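You operate a simulated robot arm through the tools that you are given. There is no shell and no other tool. Be economical: measure what you need, move in short steps, check, and stop when the job is done.

You run a simulated two-armed robot. Do the job below in one go: nothing can be reset, and whatever is moved stays where it is left.

Task
Pick up the full refill bottle labelled "cream" from the top of the belt bench with one hand, pass it to the other hand and put it on the waist shelf of the stores rack. Set down upright: full refill bottle.

Only the result counts: the job must be done as asked and must still hold three seconds after the hand-in. Knocking over, shifting, dropping, spilling or breaking anything else fails it.

Robot
Two 7-joint arms with two-finger grippers on one trunk, on a base that drives. Base frame: it is fixed to the floor where the robot stands at the start and does not move with it; the origin is under the middle of the robot, x ahead of it, y to its left, z up; the surface under the hand at the start is at about z = 86. Readings come in cm, degrees, newtons and seconds.
The left shoulder is at the start at [6.4, 21.6, 116.9], the right one opposite. With the tool pointing down near the work surface each hand reaches from about 28 to 80 cm from the robot's upright axis, wherever it stands, measured 20 degrees to its own side. Places, roughly: waist shelf of the stores rack [100, -230, 70]. Payload 3.18 kg a hand.
The tool frame of a hand sits at the grasp point between the pads (the TCP): z along the fingers, y along the line on which they close. The tips reach 3 cm beyond it. The gripper opens to 14.4 cm. The gripper's body begins 10.3 cm behind the TCP.
Orientation is that of the tool frame in the base frame, as a unit quaternion [w, x, y, z]. With the fingers straight down and closing along the base's y, the tool's x points along the base's -x, its y along +y and its z along -z.

Tools
- The arms move only by the tool drive_tool. It takes "left_rows", "right_rows" or both (then of equal length, played together; a hand with none holds still); each is a list of rows, each a list of 3 entries, a list of its own where there are three numbers: the turn, a rotation vector about the tool's x, y, z in units of 45 degrees (1.0 is 45 degrees), then the shift along the tool's x, y, z in units of 500 mm (1.0 is 500 mm), then the finger opening in cm, from 0 to 14.4. In form: [[[wx, wy, wz], [tx, ty, tz], claw], ...]. A call has 1 to 8 rows; each row is the pose to reach, as a shift and turn from the pose commanded when the call began, along the tool's axes at that moment. A call with a number of a shift or a turn outside -1 to 1 is refused whole. Each row takes 0.2 s and may step no farther than 5 cm and 8.6 degrees from the row before; otherwise, or with a gripper value out of range, the whole call is refused. A pose out of reach is approached as far as the arm can. The call stops where the force on the tool passes 40 N (or 10 N more than at its start, if that is more) or the arm is blocked; 0.2 s more then pass. The fingers move at their own pace and stop on an object; they squeeze with about 37 N. The grip force told is the motor's: it shows also when the fingers shut on nothing. Time passes only in rows, and 0.2 s behind the last, so rows that repeat a pose let the fingers close. The reply holds the time, the measured pose of the TCP, the force on the tool along the base axes, the opening and the grip force, in the units named above and with some noise, with the torque about the TCP (base axes, N m) and any sound that the robot's microphone picked up.
- Cameras (640 x 400 px; columns grow to the right, rows downward): "scene" is now at [14.55, -4.07, 136.22]; the picture's right is [-0.25, -0.97, 0.00], its down [-0.52, 0.14, -0.84] and it looks along [0.82, -0.21, -0.53] (base axes); focal length 263 px, centre (320, 200). "left" rides on the left gripper at [7.6, -1.6, -14.3] in its tool frame; the picture's right is [0.21, 0.98, 0.00], its down [-0.84, 0.18, -0.51] and it looks along [-0.50, 0.11, 0.86] (tool axes); focal length 218 px, centre (320, 200). "right" rides on the right gripper at [7.6, 1.6, -14.3] in its tool frame; the picture's right is [-0.21, 0.98, 0.00], its down [-0.84, -0.18, -0.51] and it looks along [-0.50, -0.11, 0.86] (tool axes); focal length 218 px, centre (320, 200). There is no depth. A picture from a camera that has moved, and an enlarged one, comes with that camera's place and axes in the base frame and with its lens. The place of the scene camera against the robot may be out by one fixed shift of up to 2.5 cm in any direction.
- capture(camera): a new picture of that camera. No time passes.
- slide_trunk(by): slides the trunk up (or, below 0, down) by that many cm; the arms and the scene camera ride with it, the base frame stays. It gives what a move gives, with no picture.
- roll_base(legs): drives the robot by 1 to 6 legs, each [ahead, left, turn to the left] in cm, cm and degrees, along the robot's own axes; the way and the turn of a leg run together, so that a leg with both is an arc; at most 150 cm and 180 degrees a leg. The arms and the cameras ride along, it lands a little off, and it stops where it bumps. It gives what a move gives.
- pan_tilt(pan, tilt): turns the head with the scene camera to pan (to the left, within 80 degrees either way) and tilt (down, from -29 to 69), counted from straight ahead of the robot. It gives what a move gives.
- close_up(camera, box): a new picture of the part [left, top, right, bottom] of that camera's present view, enlarged. No time passes.
- close_job(): hands the job in; it is judged then, once.

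Go step by step. Nothing tells you exact positions but the pictures and the camera data: compare them with the known pose of the tool, close in by small moves and look again before you grip or let go. The budget is 120 turns and 92 pictures, counting those below and the enlarged ones. Unless the task says otherwise, let go and move clear before handing in.

The tools are called by a JSON object that holds its "method" and its "body". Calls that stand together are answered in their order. drive_tool: Moves the arms, as the interface text tells. Its arguments: {"type":"object","properties":{"left_rows":{"type":"array","items":{"type":"array"}},"right_rows":{"type":"array","items":{"type":"array"}}},"required":[]} The other tools are called the same way: slide_trunk (by) slides the trunk up or down; roll_base (legs) drives the base; pan_tilt (pan, tilt) turns the head that bears the scene camera; capture (camera) takes a picture; close_up (camera, box) takes an enlarged picture of a part of a camera's view; close_job () hands the job in.

At the start:

```text
clock: 0.0
left_eef_pos: [40.76, 9.66, 111.96]
left_orientation: [-0.001, -0.001, 1.0, -0.001]
left_ft_force: [-0.5, -0.3, -0.4]
left_ft_torque: [-0.01, -0.01, 0.04]
left_width: 14.4
left_gripper_force: 0.1
right_eef_pos: [37.22, -19.29, 118.06]
right_orientation: [0.0, -0.001, 1.0, 0.0]
right_ft_force: [-0.8, -0.3, -0.6]
right_ft_torque: [0.02, 0.02, 0.02]
right_width: 14.39
right_gripper_force: 0.1
trunk travel left (down, up): [-25.0, 11.9]
robot x, y, heading: [-0.42, -0.03, 0.1]
head pan, tilt: [-14.6, 32.3]
```

scene: 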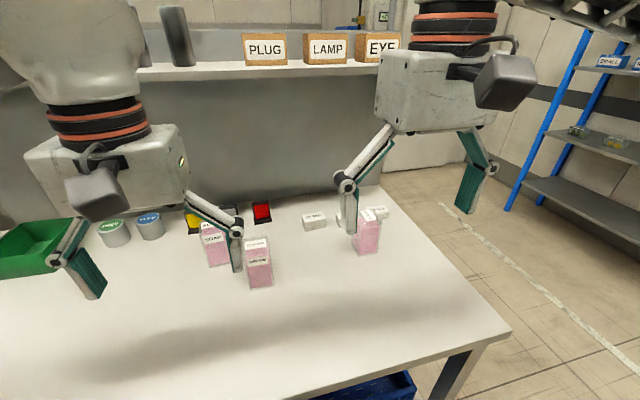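
right: 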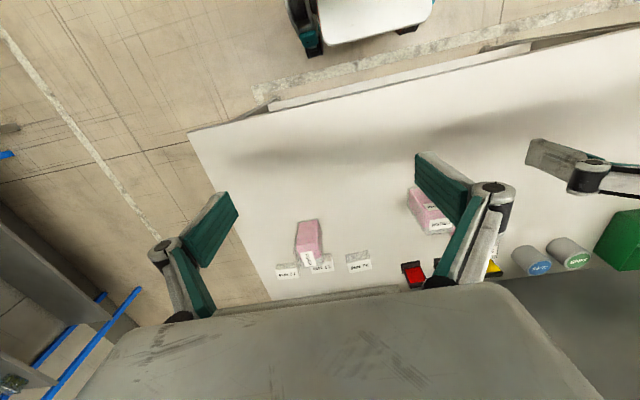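
left: 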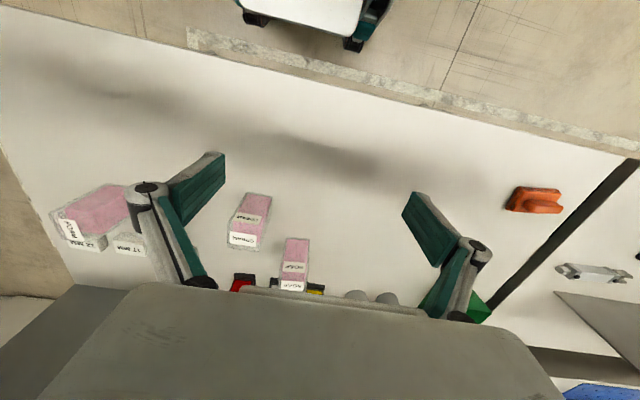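

I see three pink bottles with labels on the bench and the blue rack to the right. I'll enlarge the labels to find "cream".

{"method": "close_up", "body": {"camera": "scene", "box": [180, 190, 300, 300]}}

{"method": "close_up", "body": {"camera": "scene", "box": [290, 180, 410, 270]}}

{"method": "close_up", "body": {"camera": "left", "box": [200, 180, 340, 300]}}

```text
3.64 times, centred on (240, 245) of scene
camera zoom: at [14.55, -4.07, 136.22], right [-0.25, -0.97, 0.0], down [-0.52, 0.14, -0.84], along [0.82, -0.21, -0.53], focal length 956 px, centre (611, 36)
```

zoom: 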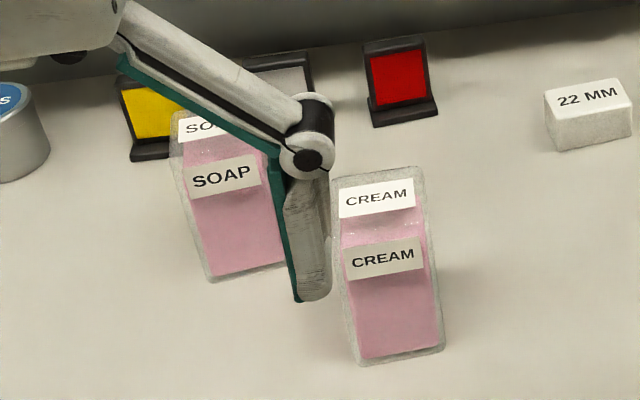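

```text
4.44 times, centred on (350, 225) of scene
camera zoom: at [14.55, -4.07, 136.22], right [-0.25, -0.97, 0.0], down [-0.52, 0.14, -0.84], along [0.82, -0.21, -0.53], focal length 1169 px, centre (187, 89)
```

zoom: 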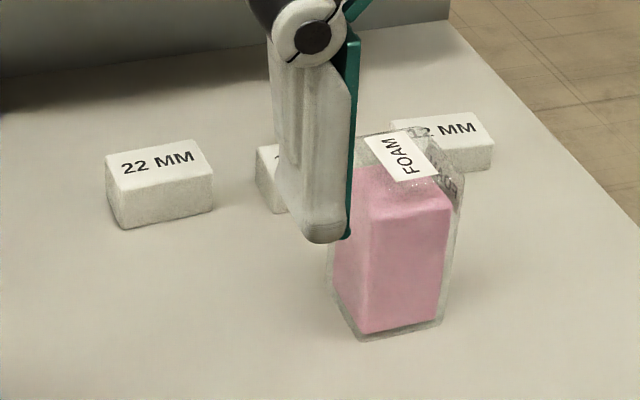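

```text
3.33 times, centred on (270, 240) of left
camera zoom: at [33.21, 7.99, 126.13], right [-0.21, 0.98, 0.0], down [0.84, 0.18, 0.51], along [0.5, 0.11, -0.86], focal length 728 px, centre (487, 67)
```

zoom: 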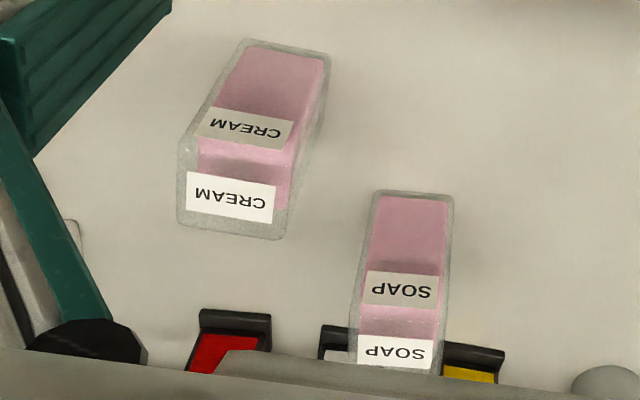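

The cream bottle stands at about x 58–62, y 0.5, about 12 cm tall. Next I look at the rack to plan the placing grip.

{"method": "pan_tilt", "body": {"pan": -66, "tilt": 15}}

{"method": "capture", "body": {"camera": "scene"}}

```text
clock: 1.2
left_eef_pos: [40.59, 9.72, 111.96]
left_orientation: [0.0, -0.001, 1.0, -0.001]
left_ft_force: [-0.6, 0.1, -0.5]
left_ft_torque: [-0.03, 0.0, 0.02]
left_width: 14.35
left_gripper_force: 0.1
right_eef_pos: [37.16, -19.28, 118.11]
right_orientation: [-0.001, -0.001, 1.0, 0.0]
right_ft_force: [-0.2, 0.6, 0.9]
right_ft_torque: [0.01, 0.04, 0.0]
right_width: 14.39
right_gripper_force: 0.1
trunk travel left (down, up): [-25.0, 11.9]
robot x, y, heading: [0.17, -0.07, 0.2]
head pan, tilt: [-66.0, 15.0]
```

```text
85 pictures are left
camera scene: at [9.7, -10.34, 139.01], right [-0.91, -0.41, 0.0], down [-0.11, 0.24, -0.97], along [0.39, -0.88, -0.26], focal length 263 px, centre (320, 200)
```

scene: 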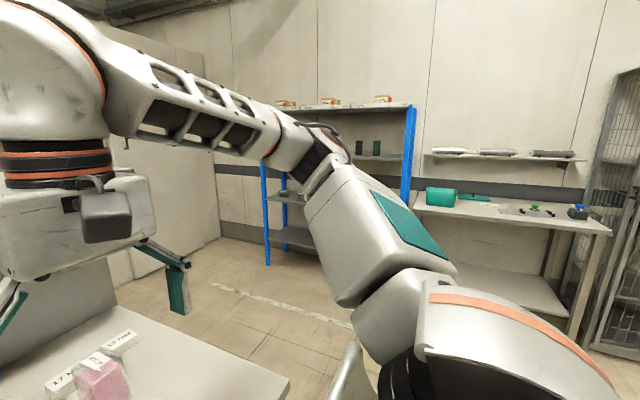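

The rack has about 40 cm above the waist shelf, so a pitched-down placing grip should fit. First I bring the left hand above the cream bottle.

{"method": "drive_tool", "body": {"left_rows": [[[0, 0, 0], [-0.08, -0.037, 0.0], 14.4], [[0, 0, 0], [-0.16, -0.074, 0.0], 14.4], [[0, 0, 0], [-0.24, -0.111, 0.02], 14.4], [[0, 0, 0], [-0.32, -0.148, 0.04], 14.4], [[0, 0, 0], [-0.388, -0.184, 0.06], 14.4], [[0, 0, 0], [-0.388, -0.184, 0.06], 14.4]]}}

{"method": "capture", "body": {"camera": "left"}}

{"method": "pan_tilt", "body": {"pan": 0, "tilt": 40}}

{"method": "capture", "body": {"camera": "scene"}}

```text
clock: 2.6
left_eef_pos: [60.11, 0.67, 108.93]
left_orientation: [0.0, -0.001, 1.0, -0.001]
left_ft_force: [0.0, 0.7, 1.1]
left_ft_torque: [-0.02, 0.0, -0.01]
left_width: 14.41
left_gripper_force: 0.1
right_eef_pos: [37.22, -19.22, 118.29]
right_orientation: [0.0, 0.0, 1.0, 0.0]
right_ft_force: [-0.4, 0.0, 0.0]
right_ft_torque: [-0.01, -0.03, 0.01]
right_width: 14.39
right_gripper_force: 0.1
trunk travel left (down, up): [-25.0, 11.9]
robot x, y, heading: [0.13, 0.02, 0.3]
head pan, tilt: [-66.0, 15.0]
```

```text
84 pictures are left
camera left: at [52.6, -1.04, 123.11], right [-0.21, 0.98, 0.0], down [0.84, 0.18, 0.51], along [0.5, 0.11, -0.86], focal length 218 px, centre (320, 200)
```

left: 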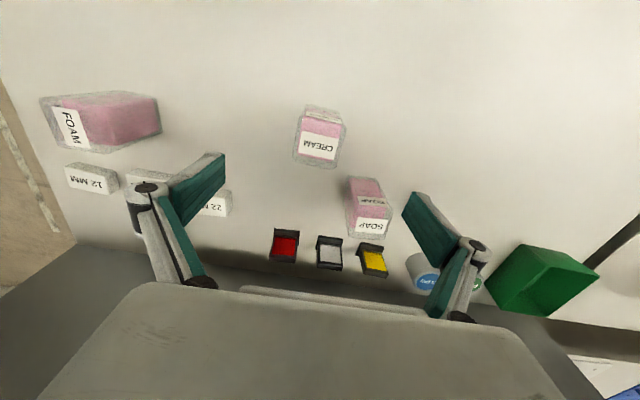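

```text
clock: 4.0
left_eef_pos: [60.1, 0.46, 108.85]
left_orientation: [0.0, -0.001, 1.0, -0.001]
left_ft_force: [-1.2, 0.1, 0.2]
left_ft_torque: [-0.01, -0.01, 0.04]
left_width: 14.41
left_gripper_force: 0.0
right_eef_pos: [37.13, -19.32, 118.23]
right_orientation: [0.0, 0.0, 1.0, 0.0]
right_ft_force: [-0.1, 1.0, -0.7]
right_ft_torque: [0.0, -0.01, 0.0]
right_width: 14.4
right_gripper_force: 0.2
trunk travel left (down, up): [-25.0, 11.9]
robot x, y, heading: [0.12, -0.43, -0.1]
head pan, tilt: [0.0, 40.0]
```

```text
83 pictures are left
camera scene: at [14.4, -1.82, 135.06], right [0.0, -1.0, 0.0], down [-0.64, 0.0, -0.77], along [0.77, 0.0, -0.64], focal length 263 px, centre (320, 200)
```

scene: 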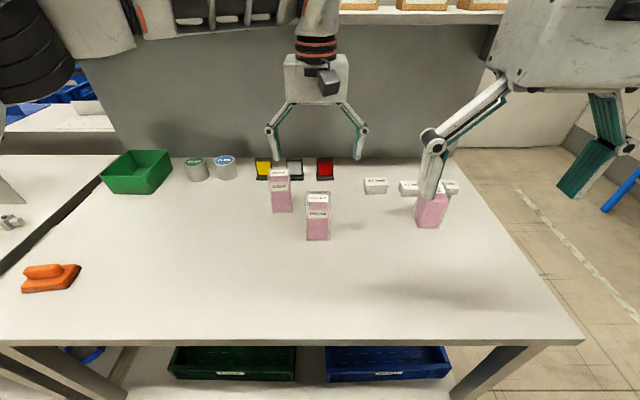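

{"method": "close_up", "body": {"camera": "left", "box": [270, 90, 370, 180]}}

{"method": "close_up", "body": {"camera": "scene", "box": [260, 160, 380, 250]}}

```text
4.44 times, centred on (320, 135) of left
camera zoom: at [52.61, -1.13, 123.1], right [-0.21, 0.98, 0.0], down [0.84, 0.18, 0.51], along [0.5, 0.11, -0.86], focal length 970 px, centre (320, 489)
```

zoom: 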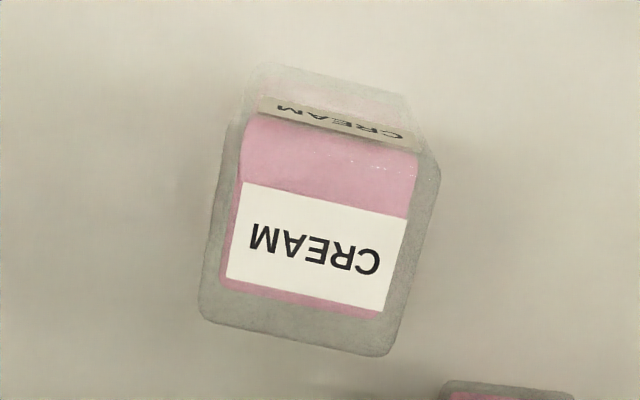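

```text
4.44 times, centred on (320, 205) of scene
camera zoom: at [14.4, -1.82, 135.06], right [0.0, -1.0, 0.0], down [-0.64, 0.0, -0.77], along [0.77, 0.0, -0.64], focal length 1169 px, centre (320, 178)
```

zoom: 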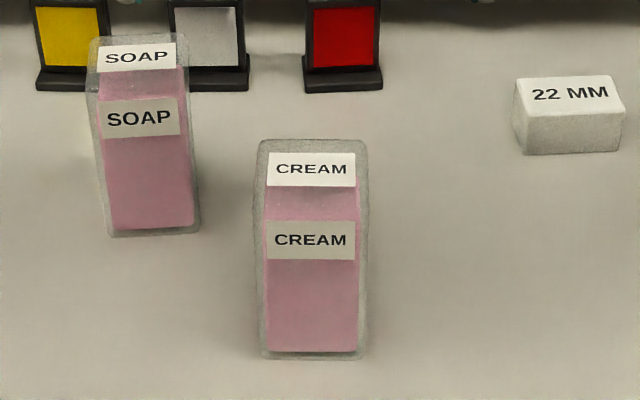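

The cream bottle's centre is at about (60, 0.45), roughly 5.3 cm square, top near z 97.6. The left hand is aligned, so I lower it to grip only the upper part.

{"method": "drive_tool", "body": {"left_rows": [[[0, 0, 0], [0, 0, 0.08], 14.4], [[0, 0, 0], [0, 0, 0.16], 14.4], [[0, 0, 0], [0, 0, 0.22], 14.4], [[0, 0, 0], [0, 0, 0.25], 14.4], [[0, 0, 0], [0, 0, 0.25], 14.4]]}}

{"method": "close_up", "body": {"camera": "scene", "box": [240, 130, 400, 250]}}

```text
clock: 5.2
left_eef_pos: [60.06, 0.52, 96.39]
left_orientation: [0.0, -0.001, 1.0, -0.001]
left_ft_force: [-0.4, 0.0, 0.3]
left_ft_torque: [0.01, 0.0, 0.04]
left_width: 14.42
left_gripper_force: 0.0
right_eef_pos: [37.13, -19.28, 118.21]
right_orientation: [-0.001, 0.0, 1.0, 0.0]
right_ft_force: [0.3, 0.2, -0.1]
right_ft_torque: [0.01, -0.01, 0.01]
right_width: 14.41
right_gripper_force: 0.0
trunk travel left (down, up): [-25.0, 11.9]
robot x, y, heading: [0.1, 0.08, 0.1]
head pan, tilt: [0.0, 40.0]
```

```text
3.33 times, centred on (320, 190) of scene
camera zoom: at [14.39, -1.81, 135.06], right [0.0, -1.0, 0.0], down [-0.64, 0.0, -0.77], along [0.77, 0.0, -0.64], focal length 877 px, centre (320, 233)
```

zoom: 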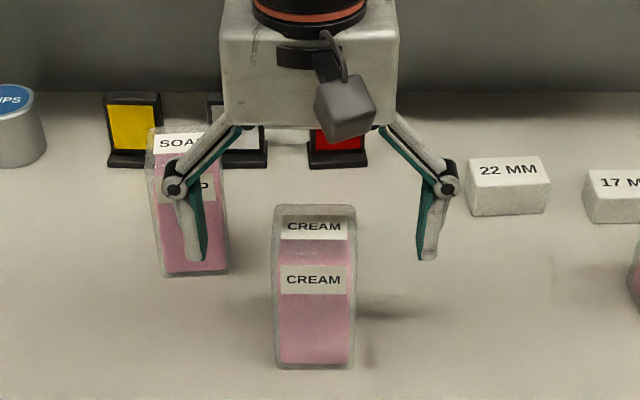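

The fingers straddle the bottle's top with clear space around. I close them.

{"method": "drive_tool", "body": {"left_rows": [[[0, 0, 0], [0, 0, 0], 4.5], [[0, 0, 0], [0, 0, 0], 4.5], [[0, 0, 0], [0, 0, 0], 4.5], [[0, 0, 0], [0, 0, 0], 4.5]]}}

{"method": "close_up", "body": {"camera": "scene", "box": [240, 130, 400, 250]}}

```text
clock: 6.2
left_eef_pos: [60.13, 0.52, 96.4]
left_orientation: [0.0, -0.001, 1.0, -0.002]
left_ft_force: [1.4, 0.1, 2.3]
left_ft_torque: [0.22, 0.02, -0.04]
left_width: 5.72
left_gripper_force: 36.6
right_eef_pos: [37.16, -19.23, 118.11]
right_orientation: [0.0, -0.001, 1.0, 0.0]
right_ft_force: [0.1, 0.2, -0.5]
right_ft_torque: [-0.01, 0.0, 0.04]
right_width: 14.42
right_gripper_force: 0.1
trunk travel left (down, up): [-25.0, 11.9]
robot x, y, heading: [0.18, -0.07, 0.1]
head pan, tilt: [0.0, 40.0]
```

```text
3.33 times, centred on (320, 190) of scene
camera zoom: at [14.39, -1.8, 135.06], right [0.0, -1.0, 0.0], down [-0.64, 0.0, -0.77], along [0.77, 0.0, -0.64], focal length 877 px, centre (320, 233)
```

zoom: 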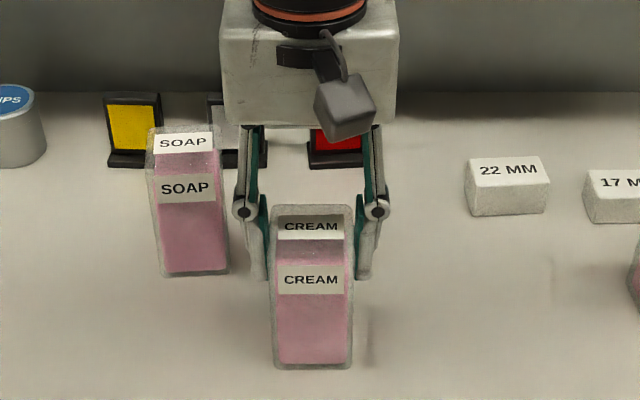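

Gripped at 5.7 cm. I lift straight up, then bring it slightly nearer.

{"method": "drive_tool", "body": {"left_rows": [[[0, 0, 0], [0, 0, -0.04], 4.5], [[0, 0, 0], [0, 0, -0.1], 4.5], [[0, 0, 0], [0, 0, -0.18], 4.5], [[0, 0, 0], [0, 0, -0.26], 4.5], [[0, 0, 0], [0.04, 0, -0.32], 4.5], [[0, 0, 0], [0.1, 0, -0.34], 4.5], [[0, 0, 0], [0.12, 0, -0.34], 4.5], [[0, 0, 0], [0.12, 0, -0.34], 4.5]]}}

{"method": "capture", "body": {"camera": "scene"}}

```text
clock: 8.0
left_eef_pos: [54.2, 0.45, 113.53]
left_orientation: [0.001, -0.001, 1.0, -0.001]
left_ft_force: [0.1, 0.4, 0.6]
left_ft_torque: [-0.01, -0.02, 0.02]
left_width: 4.48
left_gripper_force: 0.1
right_eef_pos: [37.18, -19.25, 118.16]
right_orientation: [0.001, 0.001, 1.0, 0.0]
right_ft_force: [-0.1, 0.7, 0.8]
right_ft_torque: [-0.01, -0.05, 0.01]
right_width: 14.43
right_gripper_force: 0.1
trunk travel left (down, up): [-25.0, 11.9]
robot x, y, heading: [0.06, 0.2, -0.2]
head pan, tilt: [0.0, 40.0]
```

```text
78 pictures are left
camera scene: at [14.4, -1.82, 135.05], right [0.0, -1.0, 0.0], down [-0.64, 0.0, -0.77], along [0.77, 0.0, -0.64], focal length 263 px, centre (320, 200)
```

scene: 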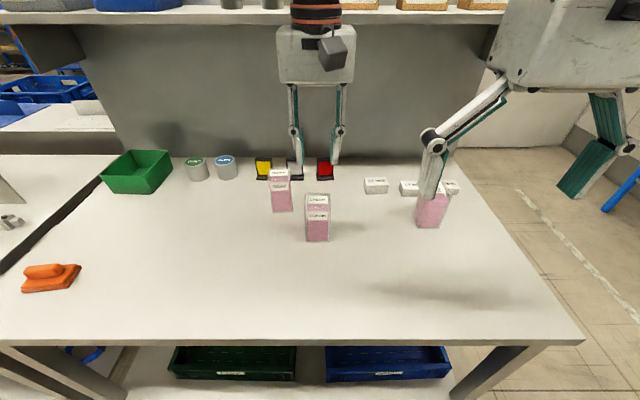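

The bottle slipped out and still stands. I check its state before gripping lower.

{"method": "close_up", "body": {"camera": "scene", "box": [260, 160, 380, 250]}}

{"method": "capture", "body": {"camera": "left"}}

{"method": "capture", "body": {"camera": "right"}}

```text
4.44 times, centred on (320, 205) of scene
camera zoom: at [14.4, -1.82, 135.05], right [0.0, -1.0, 0.0], down [-0.64, 0.0, -0.77], along [0.77, 0.0, -0.64], focal length 1169 px, centre (320, 178)
```

zoom: 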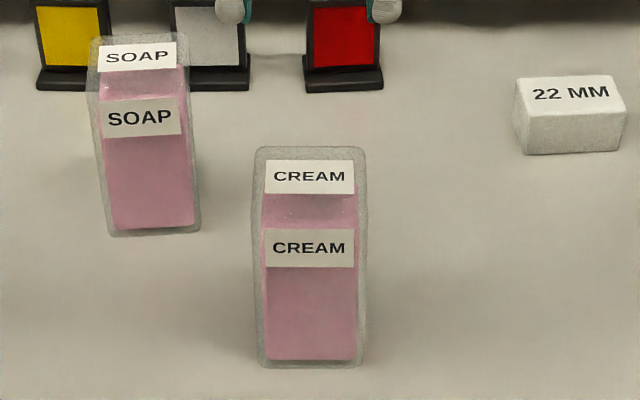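

```text
76 pictures are left
camera left: at [46.63, -1.24, 127.75], right [-0.21, 0.98, 0.0], down [0.84, 0.18, 0.51], along [0.5, 0.11, -0.86], focal length 218 px, centre (320, 200)
```

left: 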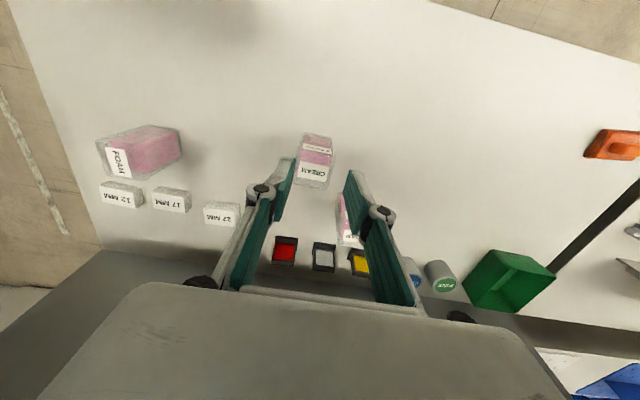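

```text
75 pictures are left
camera right: at [29.58, -17.65, 132.38], right [0.21, 0.98, 0.0], down [0.84, -0.18, 0.51], along [0.5, -0.11, -0.86], focal length 218 px, centre (320, 200)
```

right: 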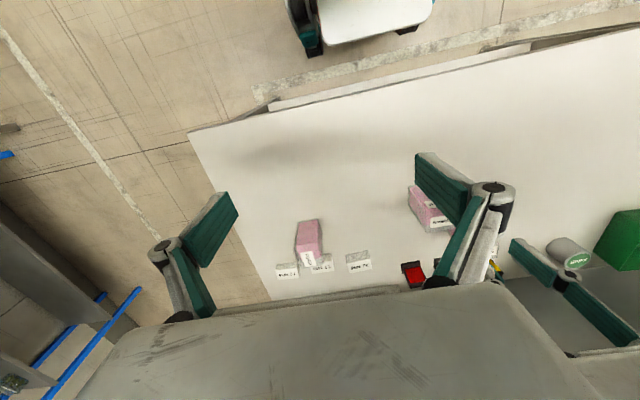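

It has only shifted about half a centimetre toward the robot. I regrip much deeper, then test with a slow small lift.

{"method": "drive_tool", "body": {"left_rows": [[[0, 0, 0], [-0.05, 0, 0], 14.4], [[0, 0, 0], [-0.104, 0.002, 0.04], 14.4], [[0, 0, 0], [-0.104, 0.002, 0.12], 14.4], [[0, 0, 0], [-0.104, 0.002, 0.2], 14.4], [[0, 0, 0], [-0.104, 0.002, 0.28], 14.4], [[0, 0, 0], [-0.104, 0.002, 0.36], 14.4], [[0, 0, 0], [-0.104, 0.002, 0.43], 14.4], [[0, 0, 0], [-0.104, 0.002, 0.43], 14.4]]}}

{"method": "close_up", "body": {"camera": "scene", "box": [240, 130, 400, 250]}}

```text
clock: 9.8
left_eef_pos: [59.37, 0.92, 92.09]
left_orientation: [0.0, -0.001, 1.0, -0.001]
left_ft_force: [-0.1, -0.3, -0.2]
left_ft_torque: [-0.02, -0.05, 0.01]
left_width: 14.41
left_gripper_force: 0.2
right_eef_pos: [37.23, -19.32, 118.2]
right_orientation: [0.0, 0.0, 1.0, 0.0]
right_ft_force: [-0.4, -0.5, -0.3]
right_ft_torque: [0.03, -0.01, -0.01]
right_width: 14.4
right_gripper_force: 0.1
trunk travel left (down, up): [-25.0, 11.9]
robot x, y, heading: [0.17, 0.16, -0.1]
head pan, tilt: [0.0, 40.0]
```

```text
3.33 times, centred on (320, 190) of scene
camera zoom: at [14.36, -1.82, 135.07], right [0.0, -1.0, 0.0], down [-0.64, 0.0, -0.77], along [0.77, 0.0, -0.64], focal length 877 px, centre (320, 233)
```

zoom: 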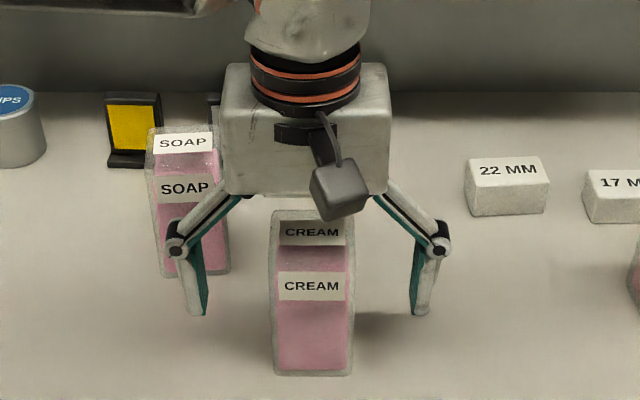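

{"method": "drive_tool", "body": {"left_rows": [[[0, 0, 0], [0, 0, 0], 3.5], [[0, 0, 0], [0, 0, 0], 3.5], [[0, 0, 0], [0, 0, 0], 3.5], [[0, 0, 0], [0, 0, 0], 3.5], [[0, 0, 0], [0, 0, -0.01], 3.5], [[0, 0, 0], [0, 0, -0.02], 3.5], [[0, 0, 0], [0, 0, -0.03], 3.5], [[0, 0, 0], [0, 0, -0.03], 3.5]]}}

{"method": "close_up", "body": {"camera": "scene", "box": [240, 130, 400, 250]}}

```text
clock: 11.6
left_eef_pos: [59.34, 0.63, 93.47]
left_orientation: [0.0, -0.001, 1.0, -0.001]
left_ft_force: [0.3, -0.2, -2.9]
left_ft_torque: [0.01, -0.01, -0.02]
left_width: 5.75
left_gripper_force: 37.5
right_eef_pos: [37.21, -19.33, 118.16]
right_orientation: [0.0, 0.0, 1.0, 0.0]
right_ft_force: [-1.1, -0.2, -0.2]
right_ft_torque: [-0.01, -0.02, -0.01]
right_width: 14.38
right_gripper_force: 0.1
trunk travel left (down, up): [-25.0, 11.9]
robot x, y, heading: [0.49, 0.31, -0.1]
head pan, tilt: [0.0, 40.0]
```

```text
3.33 times, centred on (320, 190) of scene
camera zoom: at [14.43, -1.81, 135.05], right [0.0, -1.0, 0.0], down [-0.64, 0.0, -0.77], along [0.77, 0.0, -0.64], focal length 877 px, centre (320, 233)
```

zoom: 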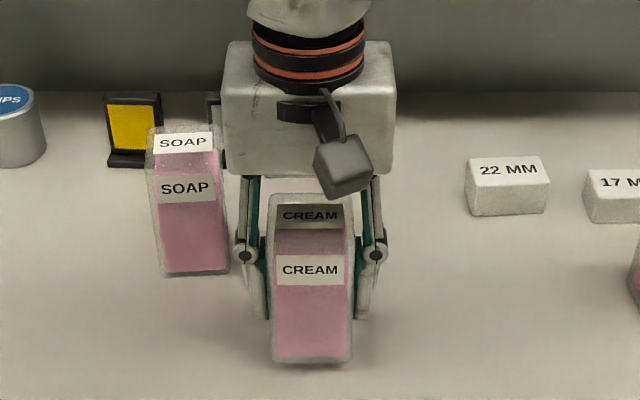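

The deeper grip holds (about 3 N of weight, bottom off the bench). I lift on slowly.

{"method": "drive_tool", "body": {"left_rows": [[[0, 0, 0], [0, 0, -0.02], 3.5], [[0, 0, 0], [0, 0, -0.05], 3.5], [[0, 0, 0], [0, 0, -0.09], 3.5], [[0, 0, 0], [0, 0, -0.13], 3.5], [[0, 0, 0], [0, 0, -0.17], 3.5], [[0, 0, 0], [0, 0, -0.21], 3.5], [[0, 0, 0], [0, 0, -0.24], 3.5], [[0, 0, 0], [0, 0, -0.26], 3.5]]}}

{"method": "capture", "body": {"camera": "scene"}}

```text
clock: 13.4
left_eef_pos: [59.31, 0.61, 106.46]
left_orientation: [0.0, -0.001, 1.0, 0.0]
left_ft_force: [0.2, 0.8, -2.5]
left_ft_torque: [0.01, 0.0, 0.0]
left_width: 5.72
left_gripper_force: 37.5
right_eef_pos: [37.16, -19.18, 118.25]
right_orientation: [0.0, 0.0, 1.0, 0.0]
right_ft_force: [-0.5, 0.2, 0.5]
right_ft_torque: [0.0, 0.04, 0.01]
right_width: 14.4
right_gripper_force: 0.1
trunk travel left (down, up): [-25.0, 11.9]
robot x, y, heading: [0.36, -0.11, -0.0]
head pan, tilt: [0.0, 40.0]
```

```text
72 pictures are left
camera scene: at [14.4, -1.81, 135.05], right [0.0, -1.0, 0.0], down [-0.64, 0.0, -0.77], along [0.77, 0.0, -0.64], focal length 263 px, centre (320, 200)
```

scene: 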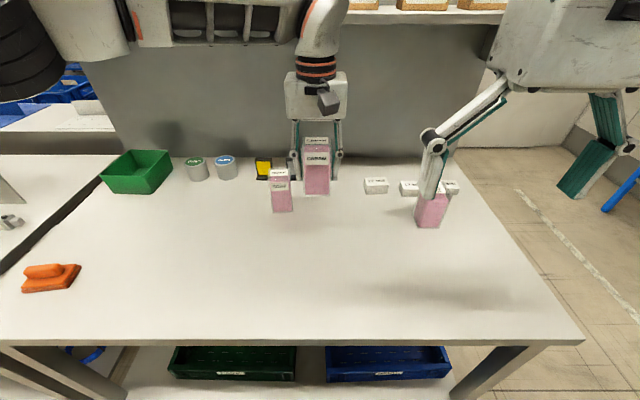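

The bottle is held firmly. Now I yaw the left hand 45° and begin turning the right hand into a forward-left, 30°-down approach for the handover.

{"method": "drive_tool", "body": {"left_rows": [[[0, 0, 0.16], [0, 0, 0], 3.5], [[0, 0, 0.33], [0, 0, 0], 3.5], [[0, 0, 0.5], [0, 0, 0], 3.5], [[0, 0, 0.67], [0, 0, 0], 3.5], [[0, 0, 0.84], [0, 0, 0], 3.5], [[0, 0, 1.0], [0, 0, 0], 3.5], [[0, 0, 1.0], [0, 0, 0], 3.5]], "right_rows": [[[-0.0435, -0.105, -0.0755], [-0.03, 0.003, 0.007], 14.4], [[-0.087, -0.21, -0.151], [-0.06, 0.006, 0.014], 14.4], [[-0.1305, -0.3155, -0.2265], [-0.09, 0.01, 0.02], 14.4], [[-0.174, -0.42, -0.302], [-0.12, 0.013, 0.027], 14.4], [[-0.2175, -0.526, -0.3775], [-0.15, 0.017, 0.034], 14.4], [[-0.261, -0.631, -0.453], [-0.18, 0.02, 0.04], 14.4], [[-0.261, -0.631, -0.453], [-0.18, 0.02, 0.04], 14.4]]}}

{"method": "capture", "body": {"camera": "scene"}}

```text
clock: 15.0
left_eef_pos: [59.35, 0.63, 106.33]
left_orientation: [0.001, 0.16, 0.987, -0.001]
left_ft_force: [-0.2, 0.2, -3.3]
left_ft_torque: [-0.02, -0.03, 0.01]
left_width: 5.77
left_gripper_force: 37.4
left hand out of reach, approached as far as the arm can: row 3, 4, 5, 6, 7
right_eef_pos: [46.36, -18.16, 115.97]
right_orientation: [0.244, -0.175, 0.948, 0.101]
right_ft_force: [-0.8, 0.7, 0.6]
right_ft_torque: [-0.01, 0.03, -0.01]
right_width: 14.39
right_gripper_force: 0.0
trunk travel left (down, up): [-25.0, 11.9]
robot x, y, heading: [0.06, -0.2, 0.1]
head pan, tilt: [0.0, 40.0]
```

```text
71 pictures are left
camera scene: at [14.4, -1.77, 135.06], right [0.0, -1.0, 0.0], down [-0.64, 0.0, -0.77], along [0.77, 0.0, -0.64], focal length 263 px, centre (320, 200)
```

scene: 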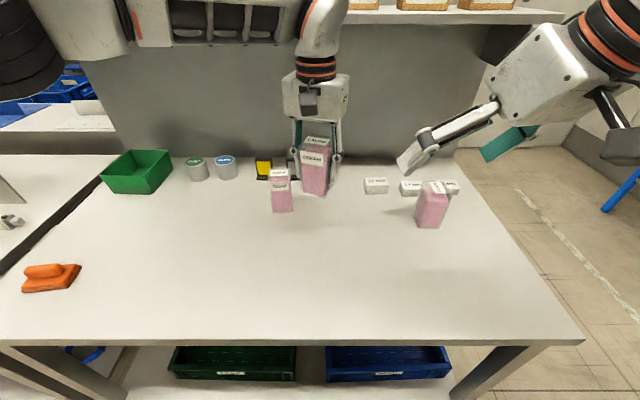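

The left wrist hit a joint limit at about 18° yaw. I turn it the other way instead, so its closing line comes round to face the right hand.

{"method": "drive_tool", "body": {"left_rows": [[[0, 0, -0.12], [0, 0, 0], 3.5], [[0, 0, -0.24], [0, 0, 0], 3.5], [[0, 0, -0.36], [0, 0, 0], 3.5], [[0, 0, -0.48], [0, 0, 0], 3.5], [[0, 0, -0.6], [0, 0, 0], 3.5], [[0, 0, -0.74], [0, 0, 0], 3.5], [[0, 0, -0.88], [0, 0, 0], 3.5], [[0, 0, -1.0], [0, 0, 0], 3.5]]}}

```text
clock: 16.8
left_eef_pos: [59.31, 0.76, 106.42]
left_orientation: [0.0, -0.23, 0.973, -0.001]
left_ft_force: [0.0, -0.7, -3.0]
left_ft_torque: [0.03, 0.01, 0.02]
left_width: 5.73
left_gripper_force: 36.9
right_eef_pos: [46.24, -18.32, 116.27]
right_orientation: [0.244, -0.175, 0.949, 0.101]
right_ft_force: [-0.6, 0.7, 0.4]
right_ft_torque: [0.0, 0.0, 0.06]
right_width: 14.41
right_gripper_force: 0.0
trunk travel left (down, up): [-25.0, 11.9]
robot x, y, heading: [-0.4, 0.23, -0.1]
head pan, tilt: [0.0, 40.0]
```

{"method": "drive_tool", "body": {"left_rows": [[[0, 0, -0.12], [0, 0, 0], 3.5], [[0, 0, -0.24], [0, 0, 0], 3.5], [[0, 0, -0.36], [0, 0, 0], 3.5], [[0, 0, -0.48], [0, 0, 0], 3.5], [[0, 0, -0.6], [0, 0, 0], 3.5], [[0, 0, -0.74], [0, 0, 0], 3.5], [[0, 0, -0.88], [0, 0, 0], 3.5], [[0, 0, -1.0], [0, 0, 0], 3.5]]}}

{"method": "drive_tool", "body": {"left_rows": [[[0, 0, -0.12], [0, 0, 0], 3.5], [[0, 0, -0.24], [0, 0, 0], 3.5], [[0, 0, -0.36], [0, 0, 0], 3.5], [[0, 0, -0.48], [0, 0, 0], 3.5], [[0, 0, -0.6], [0, 0, 0], 3.5], [[0, 0, -0.74], [0, 0, 0], 3.5], [[0, 0, -0.86], [0, 0, 0], 3.5], [[0, 0, -0.86], [0, 0, 0], 3.5]]}}

{"method": "capture", "body": {"camera": "scene"}}

```text
clock: 18.6
left_eef_pos: [59.42, 0.59, 106.35]
left_orientation: [0.0, -0.585, 0.811, -0.001]
left_ft_force: [1.1, 0.4, -4.0]
left_ft_torque: [0.01, 0.0, -0.01]
left_width: 5.74
left_gripper_force: 36.8
right_eef_pos: [46.25, -18.22, 116.05]
right_orientation: [0.244, -0.175, 0.949, 0.1]
right_ft_force: [-1.2, 0.1, 0.2]
right_ft_torque: [-0.01, -0.01, 0.03]
right_width: 14.42
right_gripper_force: 0.1
trunk travel left (down, up): [-25.0, 11.9]
robot x, y, heading: [0.3, 0.07, 0.0]
head pan, tilt: [0.0, 40.0]
```

```text
clock: 20.4
left_eef_pos: [59.36, 0.64, 106.3]
left_orientation: [0.0, 0.82, -0.572, 0.001]
left_ft_force: [0.6, 0.3, -2.8]
left_ft_torque: [0.0, -0.02, 0.03]
left_width: 5.74
left_gripper_force: 36.8
right_eef_pos: [46.15, -18.18, 116.05]
right_orientation: [0.244, -0.175, 0.949, 0.1]
right_ft_force: [-0.3, -0.7, -0.3]
right_ft_torque: [0.0, 0.0, 0.0]
right_width: 14.41
right_gripper_force: 0.1
trunk travel left (down, up): [-25.0, 11.9]
robot x, y, heading: [0.2, 0.05, 0.2]
head pan, tilt: [0.0, 40.0]
```

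```text
70 pictures are left
camera scene: at [14.42, -1.81, 135.05], right [0.0, -1.0, 0.0], down [-0.64, 0.0, -0.77], along [0.77, 0.0, -0.64], focal length 263 px, centre (320, 200)
```

scene: 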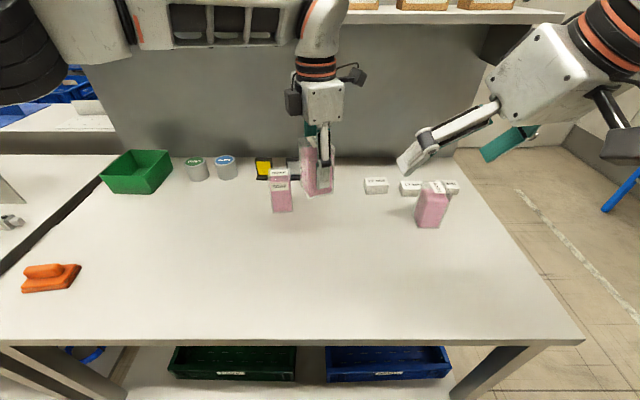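

Left closing line now points about 20° left of ahead. I bring the right hand to its pre-grasp, 16 cm behind the bottle along that line, pitched 30° down.

{"method": "drive_tool", "body": {"right_rows": [[[0.022, -0.111, -0.01], [-0.009, 0.042, 0.021], 14.4], [[0.044, -0.223, -0.02], [-0.019, 0.084, 0.042], 14.4], [[0.065, -0.334, -0.03], [-0.028, 0.125, 0.063], 14.4], [[0.087, -0.446, -0.04], [-0.037, 0.167, 0.085], 14.4], [[0.109, -0.557, -0.05], [-0.047, 0.209, 0.106], 14.4], [[0.131, -0.669, -0.059], [-0.056, 0.2505, 0.127], 14.4], [[0.131, -0.669, -0.059], [-0.056, 0.2505, 0.127], 14.4]]}}

{"method": "capture", "body": {"camera": "scene"}}

{"method": "capture", "body": {"camera": "right"}}

```text
clock: 22.0
left_eef_pos: [59.37, 0.53, 106.44]
left_orientation: [0.0, 0.82, -0.573, 0.0]
left_ft_force: [0.0, 0.4, -3.5]
left_ft_torque: [0.01, -0.05, -0.01]
left_width: 5.74
left_gripper_force: 36.8
right_eef_pos: [46.67, -4.44, 113.54]
right_orientation: [0.491, -0.151, 0.853, 0.088]
right_ft_force: [0.1, 0.3, -0.3]
right_ft_torque: [0.0, -0.03, 0.03]
right_width: 14.37
right_gripper_force: 0.0
trunk travel left (down, up): [-25.0, 11.9]
robot x, y, heading: [0.0, -0.22, 0.1]
head pan, tilt: [0.0, 40.0]
```

```text
69 pictures are left
camera scene: at [14.46, -1.91, 135.04], right [0.0, -1.0, 0.0], down [-0.64, 0.0, -0.77], along [0.77, 0.0, -0.64], focal length 263 px, centre (320, 200)
```

scene: 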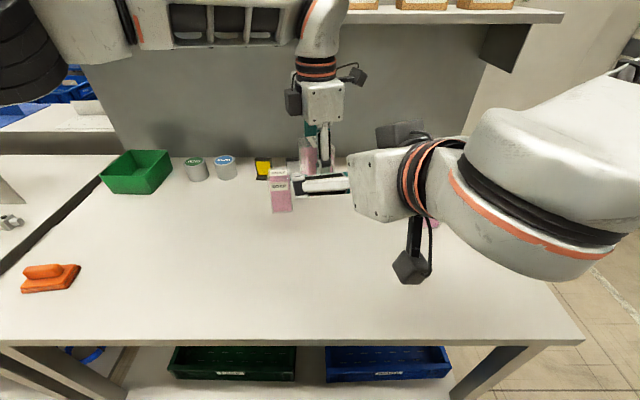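

```text
68 pictures are left
camera right: at [30.96, -8.41, 114.03], right [-0.24, 0.95, 0.18], down [0.05, -0.18, 0.98], along [0.97, 0.24, 0.0], focal length 218 px, centre (320, 200)
```

right: 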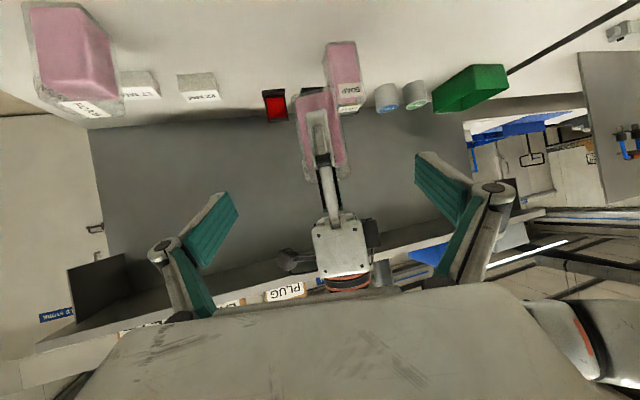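

Aligned. I advance 12 cm along the fingers and check.

{"method": "drive_tool", "body": {"right_rows": [[[0, 0, 0], [0, 0, 0.05], 14.4], [[0, 0, 0], [0, 0, 0.1], 14.4], [[0, 0, 0], [0, 0, 0.15], 14.4], [[0, 0, 0], [0, 0, 0.2], 14.4], [[0, 0, 0], [0, 0, 0.24], 14.4], [[0, 0, 0], [0, 0, 0.24], 14.4]]}}

{"method": "capture", "body": {"camera": "right"}}

{"method": "close_up", "body": {"camera": "scene", "box": [240, 80, 440, 230]}}

```text
clock: 23.4
left_eef_pos: [59.36, 0.62, 106.47]
left_orientation: [0.001, 0.82, -0.572, 0.001]
left_ft_force: [0.0, 0.3, -2.2]
left_ft_torque: [-0.05, 0.01, 0.0]
left_width: 5.73
left_gripper_force: 37.2
right_eef_pos: [56.14, -0.47, 107.47]
right_orientation: [0.492, -0.151, 0.853, 0.089]
right_ft_force: [0.3, 0.1, 0.0]
right_ft_torque: [-0.02, 0.0, -0.01]
right_width: 14.4
right_gripper_force: 0.0
trunk travel left (down, up): [-25.0, 11.9]
robot x, y, heading: [0.13, 0.15, 0.0]
head pan, tilt: [0.0, 40.0]
```

```text
67 pictures are left
camera right: at [40.46, -4.62, 107.93], right [-0.24, 0.95, 0.18], down [0.05, -0.18, 0.98], along [0.97, 0.24, 0.0], focal length 218 px, centre (320, 200)
```

right: 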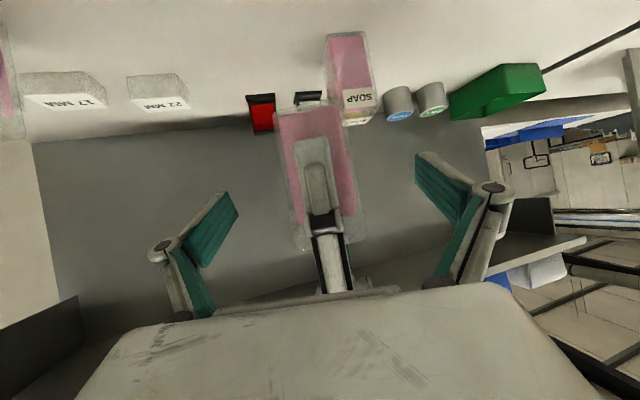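

```text
2.67 times, centred on (340, 155) of scene
camera zoom: at [14.39, -1.82, 135.06], right [0.0, -1.0, 0.0], down [-0.64, 0.0, -0.77], along [0.77, 0.0, -0.64], focal length 701 px, centre (267, 320)
```

zoom: 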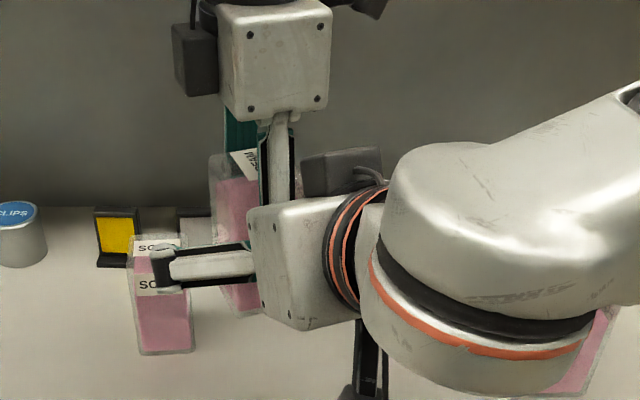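

{"method": "drive_tool", "body": {"right_rows": [[[0, 0, 0], [0, 0.002, 0.025], 14.4], [[0, 0, 0], [0, 0.002, 0.05], 14.4], [[0, 0, 0], [0, 0.002, 0.076], 14.4], [[0, 0, 0], [0, 0.002, 0.076], 14.4]]}}

{"method": "capture", "body": {"camera": "right"}}

{"method": "capture", "body": {"camera": "left"}}

```text
clock: 24.4
left_eef_pos: [59.28, 0.58, 106.32]
left_orientation: [0.0, 0.82, -0.572, 0.001]
left_ft_force: [0.0, -0.4, -2.5]
left_ft_torque: [0.02, -0.03, 0.0]
left_width: 5.74
left_gripper_force: 37.5
right_eef_pos: [59.22, 0.67, 105.42]
right_orientation: [0.492, -0.152, 0.853, 0.089]
right_ft_force: [0.4, -0.6, -0.8]
right_ft_torque: [-0.01, 0.02, 0.02]
right_width: 14.41
right_gripper_force: 0.0
trunk travel left (down, up): [-25.0, 11.9]
robot x, y, heading: [-0.19, -0.01, 0.3]
head pan, tilt: [0.0, 40.0]
```

```text
65 pictures are left
camera right: at [43.49, -3.38, 105.93], right [-0.24, 0.95, 0.18], down [0.05, -0.18, 0.98], along [0.97, 0.25, 0.0], focal length 218 px, centre (320, 200)
```

right: 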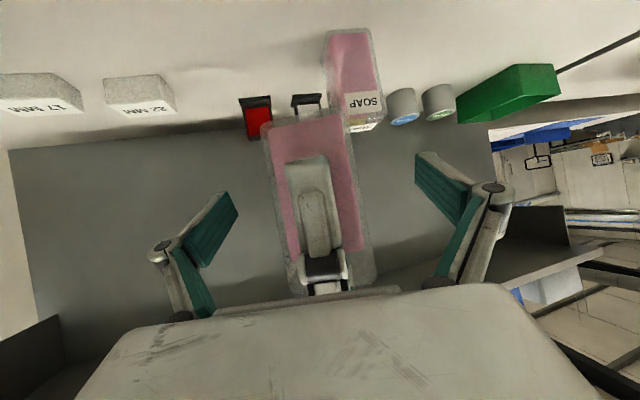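

```text
64 pictures are left
camera left: at [63.64, -6.06, 120.6], right [-0.85, -0.53, 0.0], down [-0.46, 0.73, 0.51], along [-0.27, 0.43, -0.86], focal length 218 px, centre (320, 200)
```

left: 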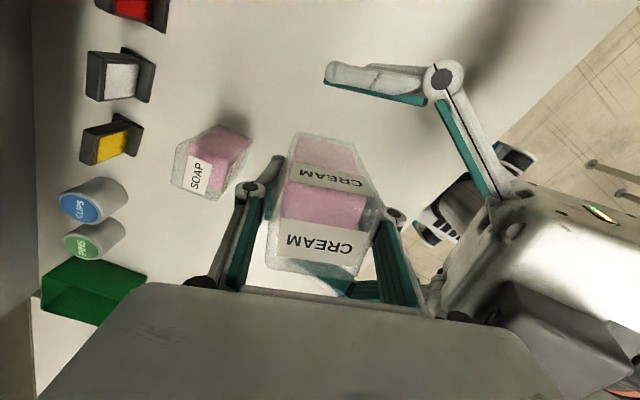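

The right fingers straddle the other two faces. I close the right hand.

{"method": "drive_tool", "body": {"right_rows": [[[0, 0, 0], [0, 0, 0], 10], [[0, 0, 0], [0, 0, 0], 7], [[0, 0, 0], [0, 0, 0], 3.5], [[0, 0, 0], [0, 0, 0], 3.5], [[0, 0, 0], [0, 0, 0], 3.5]]}}

{"method": "capture", "body": {"camera": "left"}}

{"method": "capture", "body": {"camera": "right"}}

```text
clock: 25.6
left_eef_pos: [59.5, 0.61, 106.26]
left_orientation: [0.001, 0.82, -0.572, 0.001]
left_ft_force: [0.0, 3.6, -2.2]
left_ft_torque: [0.22, 0.04, 0.04]
left_width: 5.78
left_gripper_force: 37.5
right_eef_pos: [59.19, 0.73, 105.48]
right_orientation: [0.492, -0.151, 0.853, 0.088]
right_ft_force: [-0.8, -4.3, 0.2]
right_ft_torque: [-0.18, 0.01, -0.02]
right_width: 5.74
right_gripper_force: 36.5
trunk travel left (down, up): [-25.0, 11.9]
robot x, y, heading: [-0.19, -0.37, -0.2]
head pan, tilt: [0.0, 40.0]
```

```text
63 pictures are left
camera left: at [63.68, -6.02, 120.57], right [-0.85, -0.53, 0.0], down [-0.46, 0.73, 0.51], along [-0.27, 0.43, -0.86], focal length 218 px, centre (320, 200)
```

left: 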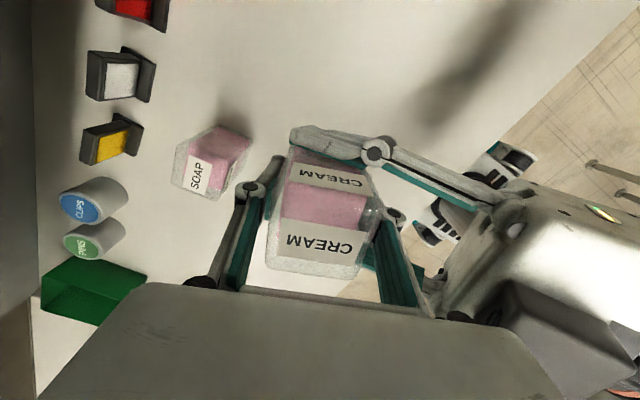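

```text
62 pictures are left
camera right: at [43.5, -3.4, 105.93], right [-0.24, 0.95, 0.18], down [0.05, -0.18, 0.98], along [0.97, 0.24, 0.0], focal length 218 px, centre (320, 200)
```

right: 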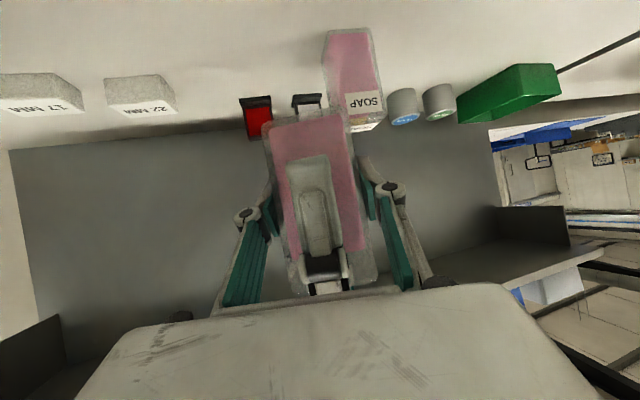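

Both hands hold. I open the left a little and see whether the right keeps the bottle.

{"method": "drive_tool", "body": {"left_rows": [[[0, 0, 0], [0, 0, 0], 7], [[0, 0, 0], [0, 0, 0], 8], [[0, 0, 0], [0, 0, 0], 8]]}}

{"method": "capture", "body": {"camera": "right"}}

```text
clock: 26.4
left_eef_pos: [59.45, 0.59, 106.35]
left_orientation: [0.0, 0.82, -0.572, 0.0]
left_ft_force: [-0.4, 0.6, -0.4]
left_ft_torque: [0.02, 0.0, -0.01]
left_width: 8.04
left_gripper_force: 0.1
right_eef_pos: [59.25, 0.66, 105.46]
right_orientation: [0.492, -0.152, 0.853, 0.089]
right_ft_force: [0.3, 0.4, -0.4]
right_ft_torque: [-0.01, 0.01, 0.01]
right_width: 5.76
right_gripper_force: 37.2
trunk travel left (down, up): [-25.0, 11.9]
robot x, y, heading: [0.09, -0.12, 0.1]
head pan, tilt: [0.0, 40.0]
```

```text
61 pictures are left
camera right: at [43.48, -3.38, 105.92], right [-0.24, 0.95, 0.18], down [0.05, -0.18, 0.98], along [0.97, 0.24, 0.0], focal length 218 px, centre (320, 200)
```

right: 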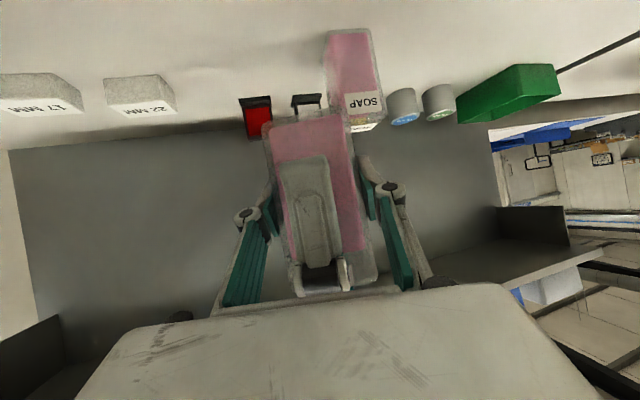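

{"method": "drive_tool", "body": {"left_rows": [[[0, 0, 0], [0, 0, -0.03], 8], [[0, 0, 0], [0, 0, -0.06], 8], [[0, 0, 0], [0, 0, -0.1], 8]]}}

{"method": "capture", "body": {"camera": "left"}}

{"method": "capture", "body": {"camera": "right"}}

```text
clock: 27.2
left_eef_pos: [59.21, 0.51, 111.55]
left_orientation: [0.001, 0.819, -0.573, 0.001]
left_ft_force: [0.2, -0.1, 0.4]
left_ft_torque: [0.0, -0.05, 0.0]
left_width: 8.0
left_gripper_force: 0.0
right_eef_pos: [59.1, 0.69, 105.51]
right_orientation: [0.492, -0.153, 0.853, 0.089]
right_ft_force: [-0.2, 0.5, 0.3]
right_ft_torque: [0.01, 0.02, -0.03]
right_width: 5.76
right_gripper_force: 37.3
trunk travel left (down, up): [-25.0, 11.9]
robot x, y, heading: [0.11, -0.07, -0.1]
head pan, tilt: [0.0, 40.0]
```

```text
60 pictures are left
camera left: at [63.49, -6.09, 125.74], right [-0.85, -0.53, 0.0], down [-0.46, 0.73, 0.51], along [-0.27, 0.43, -0.86], focal length 218 px, centre (320, 200)
```

left: 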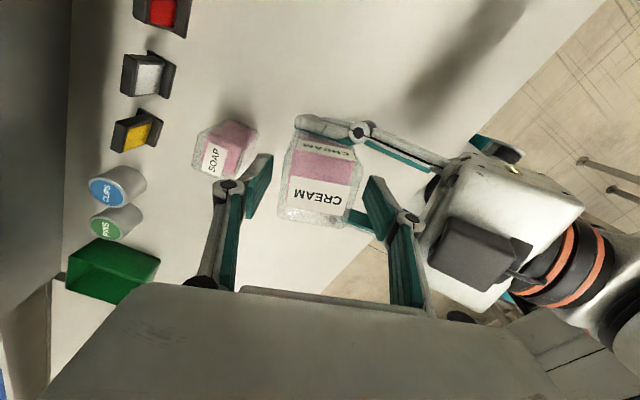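

```text
59 pictures are left
camera right: at [43.44, -3.39, 105.96], right [-0.24, 0.95, 0.18], down [0.05, -0.18, 0.98], along [0.97, 0.24, 0.0], focal length 218 px, centre (320, 200)
```

right: 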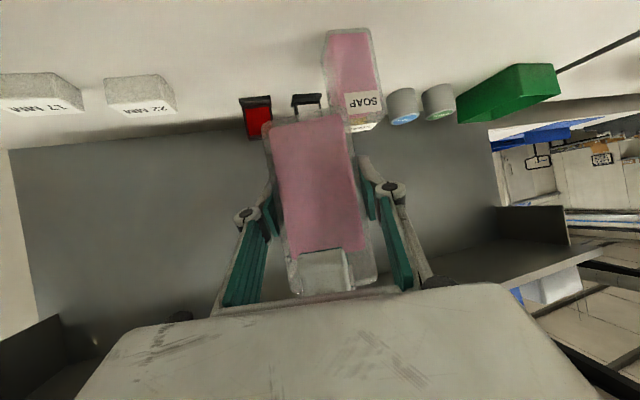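

The right hand holds it alone. I clear the left hand upward and away.

{"method": "drive_tool", "body": {"left_rows": [[[0, 0, 0], [0, 0, -0.09], 8], [[0, 0, 0], [0, 0, -0.18], 8], [[0, 0, 0], [-0.08, 0.042, -0.18], 8], [[0, 0, 0], [-0.16, 0.084, -0.18], 8], [[0, 0, 0], [-0.24, 0.126, -0.18], 8], [[0, 0, 0], [-0.32, 0.168, -0.18], 8], [[0, 0, 0], [-0.4, 0.21, -0.18], 8], [[0, 0, 0], [-0.476, 0.25, -0.18], 8]]}}

{"method": "capture", "body": {"camera": "scene"}}

```text
clock: 29.0
left_eef_pos: [39.47, 18.9, 120.34]
left_orientation: [0.0, 0.82, -0.572, 0.001]
left_ft_force: [-0.3, 0.5, -0.5]
left_ft_torque: [-0.05, -0.01, 0.04]
left_width: 8.0
left_gripper_force: 0.1
right_eef_pos: [59.15, 0.82, 105.53]
right_orientation: [0.492, -0.153, 0.853, 0.089]
right_ft_force: [-0.3, -0.3, -0.6]
right_ft_torque: [0.02, 0.0, -0.02]
right_width: 5.73
right_gripper_force: 38.1
trunk travel left (down, up): [-25.0, 11.9]
robot x, y, heading: [0.21, -0.3, -0.0]
head pan, tilt: [0.0, 40.0]
```

```text
58 pictures are left
camera scene: at [14.33, -1.7, 135.07], right [0.0, -1.0, 0.0], down [-0.64, 0.0, -0.77], along [0.77, 0.0, -0.64], focal length 263 px, centre (320, 200)
```

scene: 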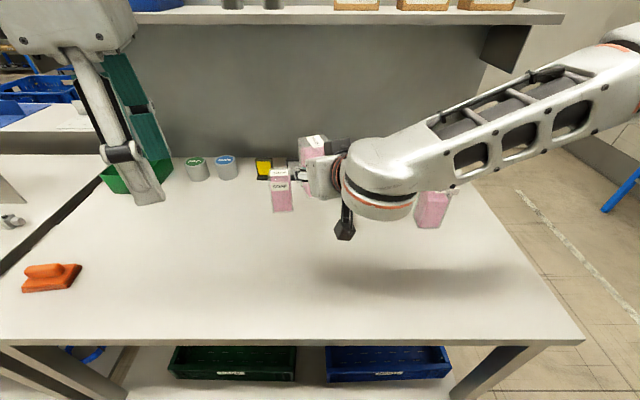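

The left is clear. I draw the bottle back and up with the right hand, then back the base out from the bench.

{"method": "drive_tool", "body": {"right_rows": [[[0, 0, 0], [0.003, -0.003, -0.03], 3.5], [[0, 0, 0], [0.009, -0.009, -0.09], 3.5], [[0, 0, 0], [0.015, -0.015, -0.15], 3.5], [[0, 0, 0], [0.021, -0.022, -0.21], 3.5], [[0, 0, 0], [0.026, -0.027, -0.26], 3.5], [[0, 0, 0], [0.029, -0.03, -0.291], 3.5], [[0, 0, 0], [0.029, -0.03, -0.291], 3.5]]}}

{"method": "roll_base", "body": {"legs": [[-20, 0, 0], [-25, 0, 0]]}}

{"method": "capture", "body": {"camera": "scene"}}

```text
clock: 30.6
left_eef_pos: [39.49, 18.75, 120.22]
left_orientation: [0.001, 0.82, -0.572, 0.001]
left_ft_force: [0.0, -0.1, -0.7]
left_ft_torque: [0.01, 0.0, 0.01]
left_width: 8.03
left_gripper_force: 0.1
right_eef_pos: [47.96, -4.81, 111.7]
right_orientation: [0.492, -0.152, 0.853, 0.089]
right_ft_force: [0.3, 0.4, -3.2]
right_ft_torque: [0.01, 0.01, -0.02]
right_width: 5.76
right_gripper_force: 37.4
right hand out of reach, approached as far as the arm can: row 6, 7
trunk travel left (down, up): [-25.0, 11.9]
robot x, y, heading: [0.41, -0.34, -0.0]
head pan, tilt: [0.0, 40.0]
```

```text
clock: 33.6
left_eef_pos: [-5.41, 18.68, 120.31]
left_orientation: [0.001, 0.821, -0.571, 0.001]
left_ft_force: [-0.8, 0.4, 0.2]
left_ft_torque: [0.03, -0.04, 0.01]
left_width: 8.02
left_gripper_force: 0.0
right_eef_pos: [3.09, -4.67, 111.83]
right_orientation: [0.492, -0.154, 0.852, 0.09]
right_ft_force: [-0.3, 0.1, -3.2]
right_ft_torque: [0.0, 0.0, 0.0]
right_width: 5.74
right_gripper_force: 36.2
trunk travel left (down, up): [-25.0, 11.9]
robot x, y, heading: [-44.71, 0.14, 0.3]
head pan, tilt: [0.0, 40.0]
```

```text
57 pictures are left
camera scene: at [-30.5, -1.81, 135.06], right [0.01, -1.0, 0.0], down [-0.64, 0.0, -0.77], along [0.77, 0.0, -0.64], focal length 263 px, centre (320, 200)
```

scene: 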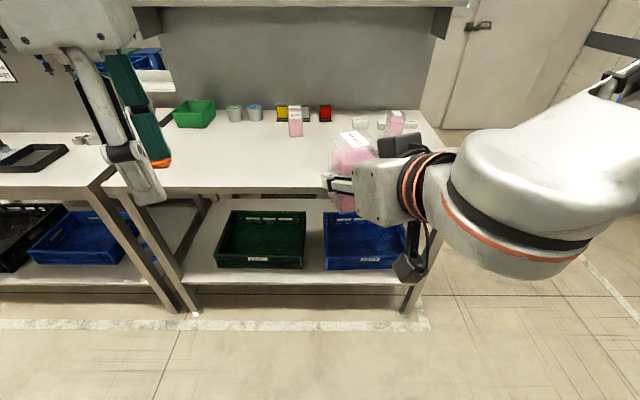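

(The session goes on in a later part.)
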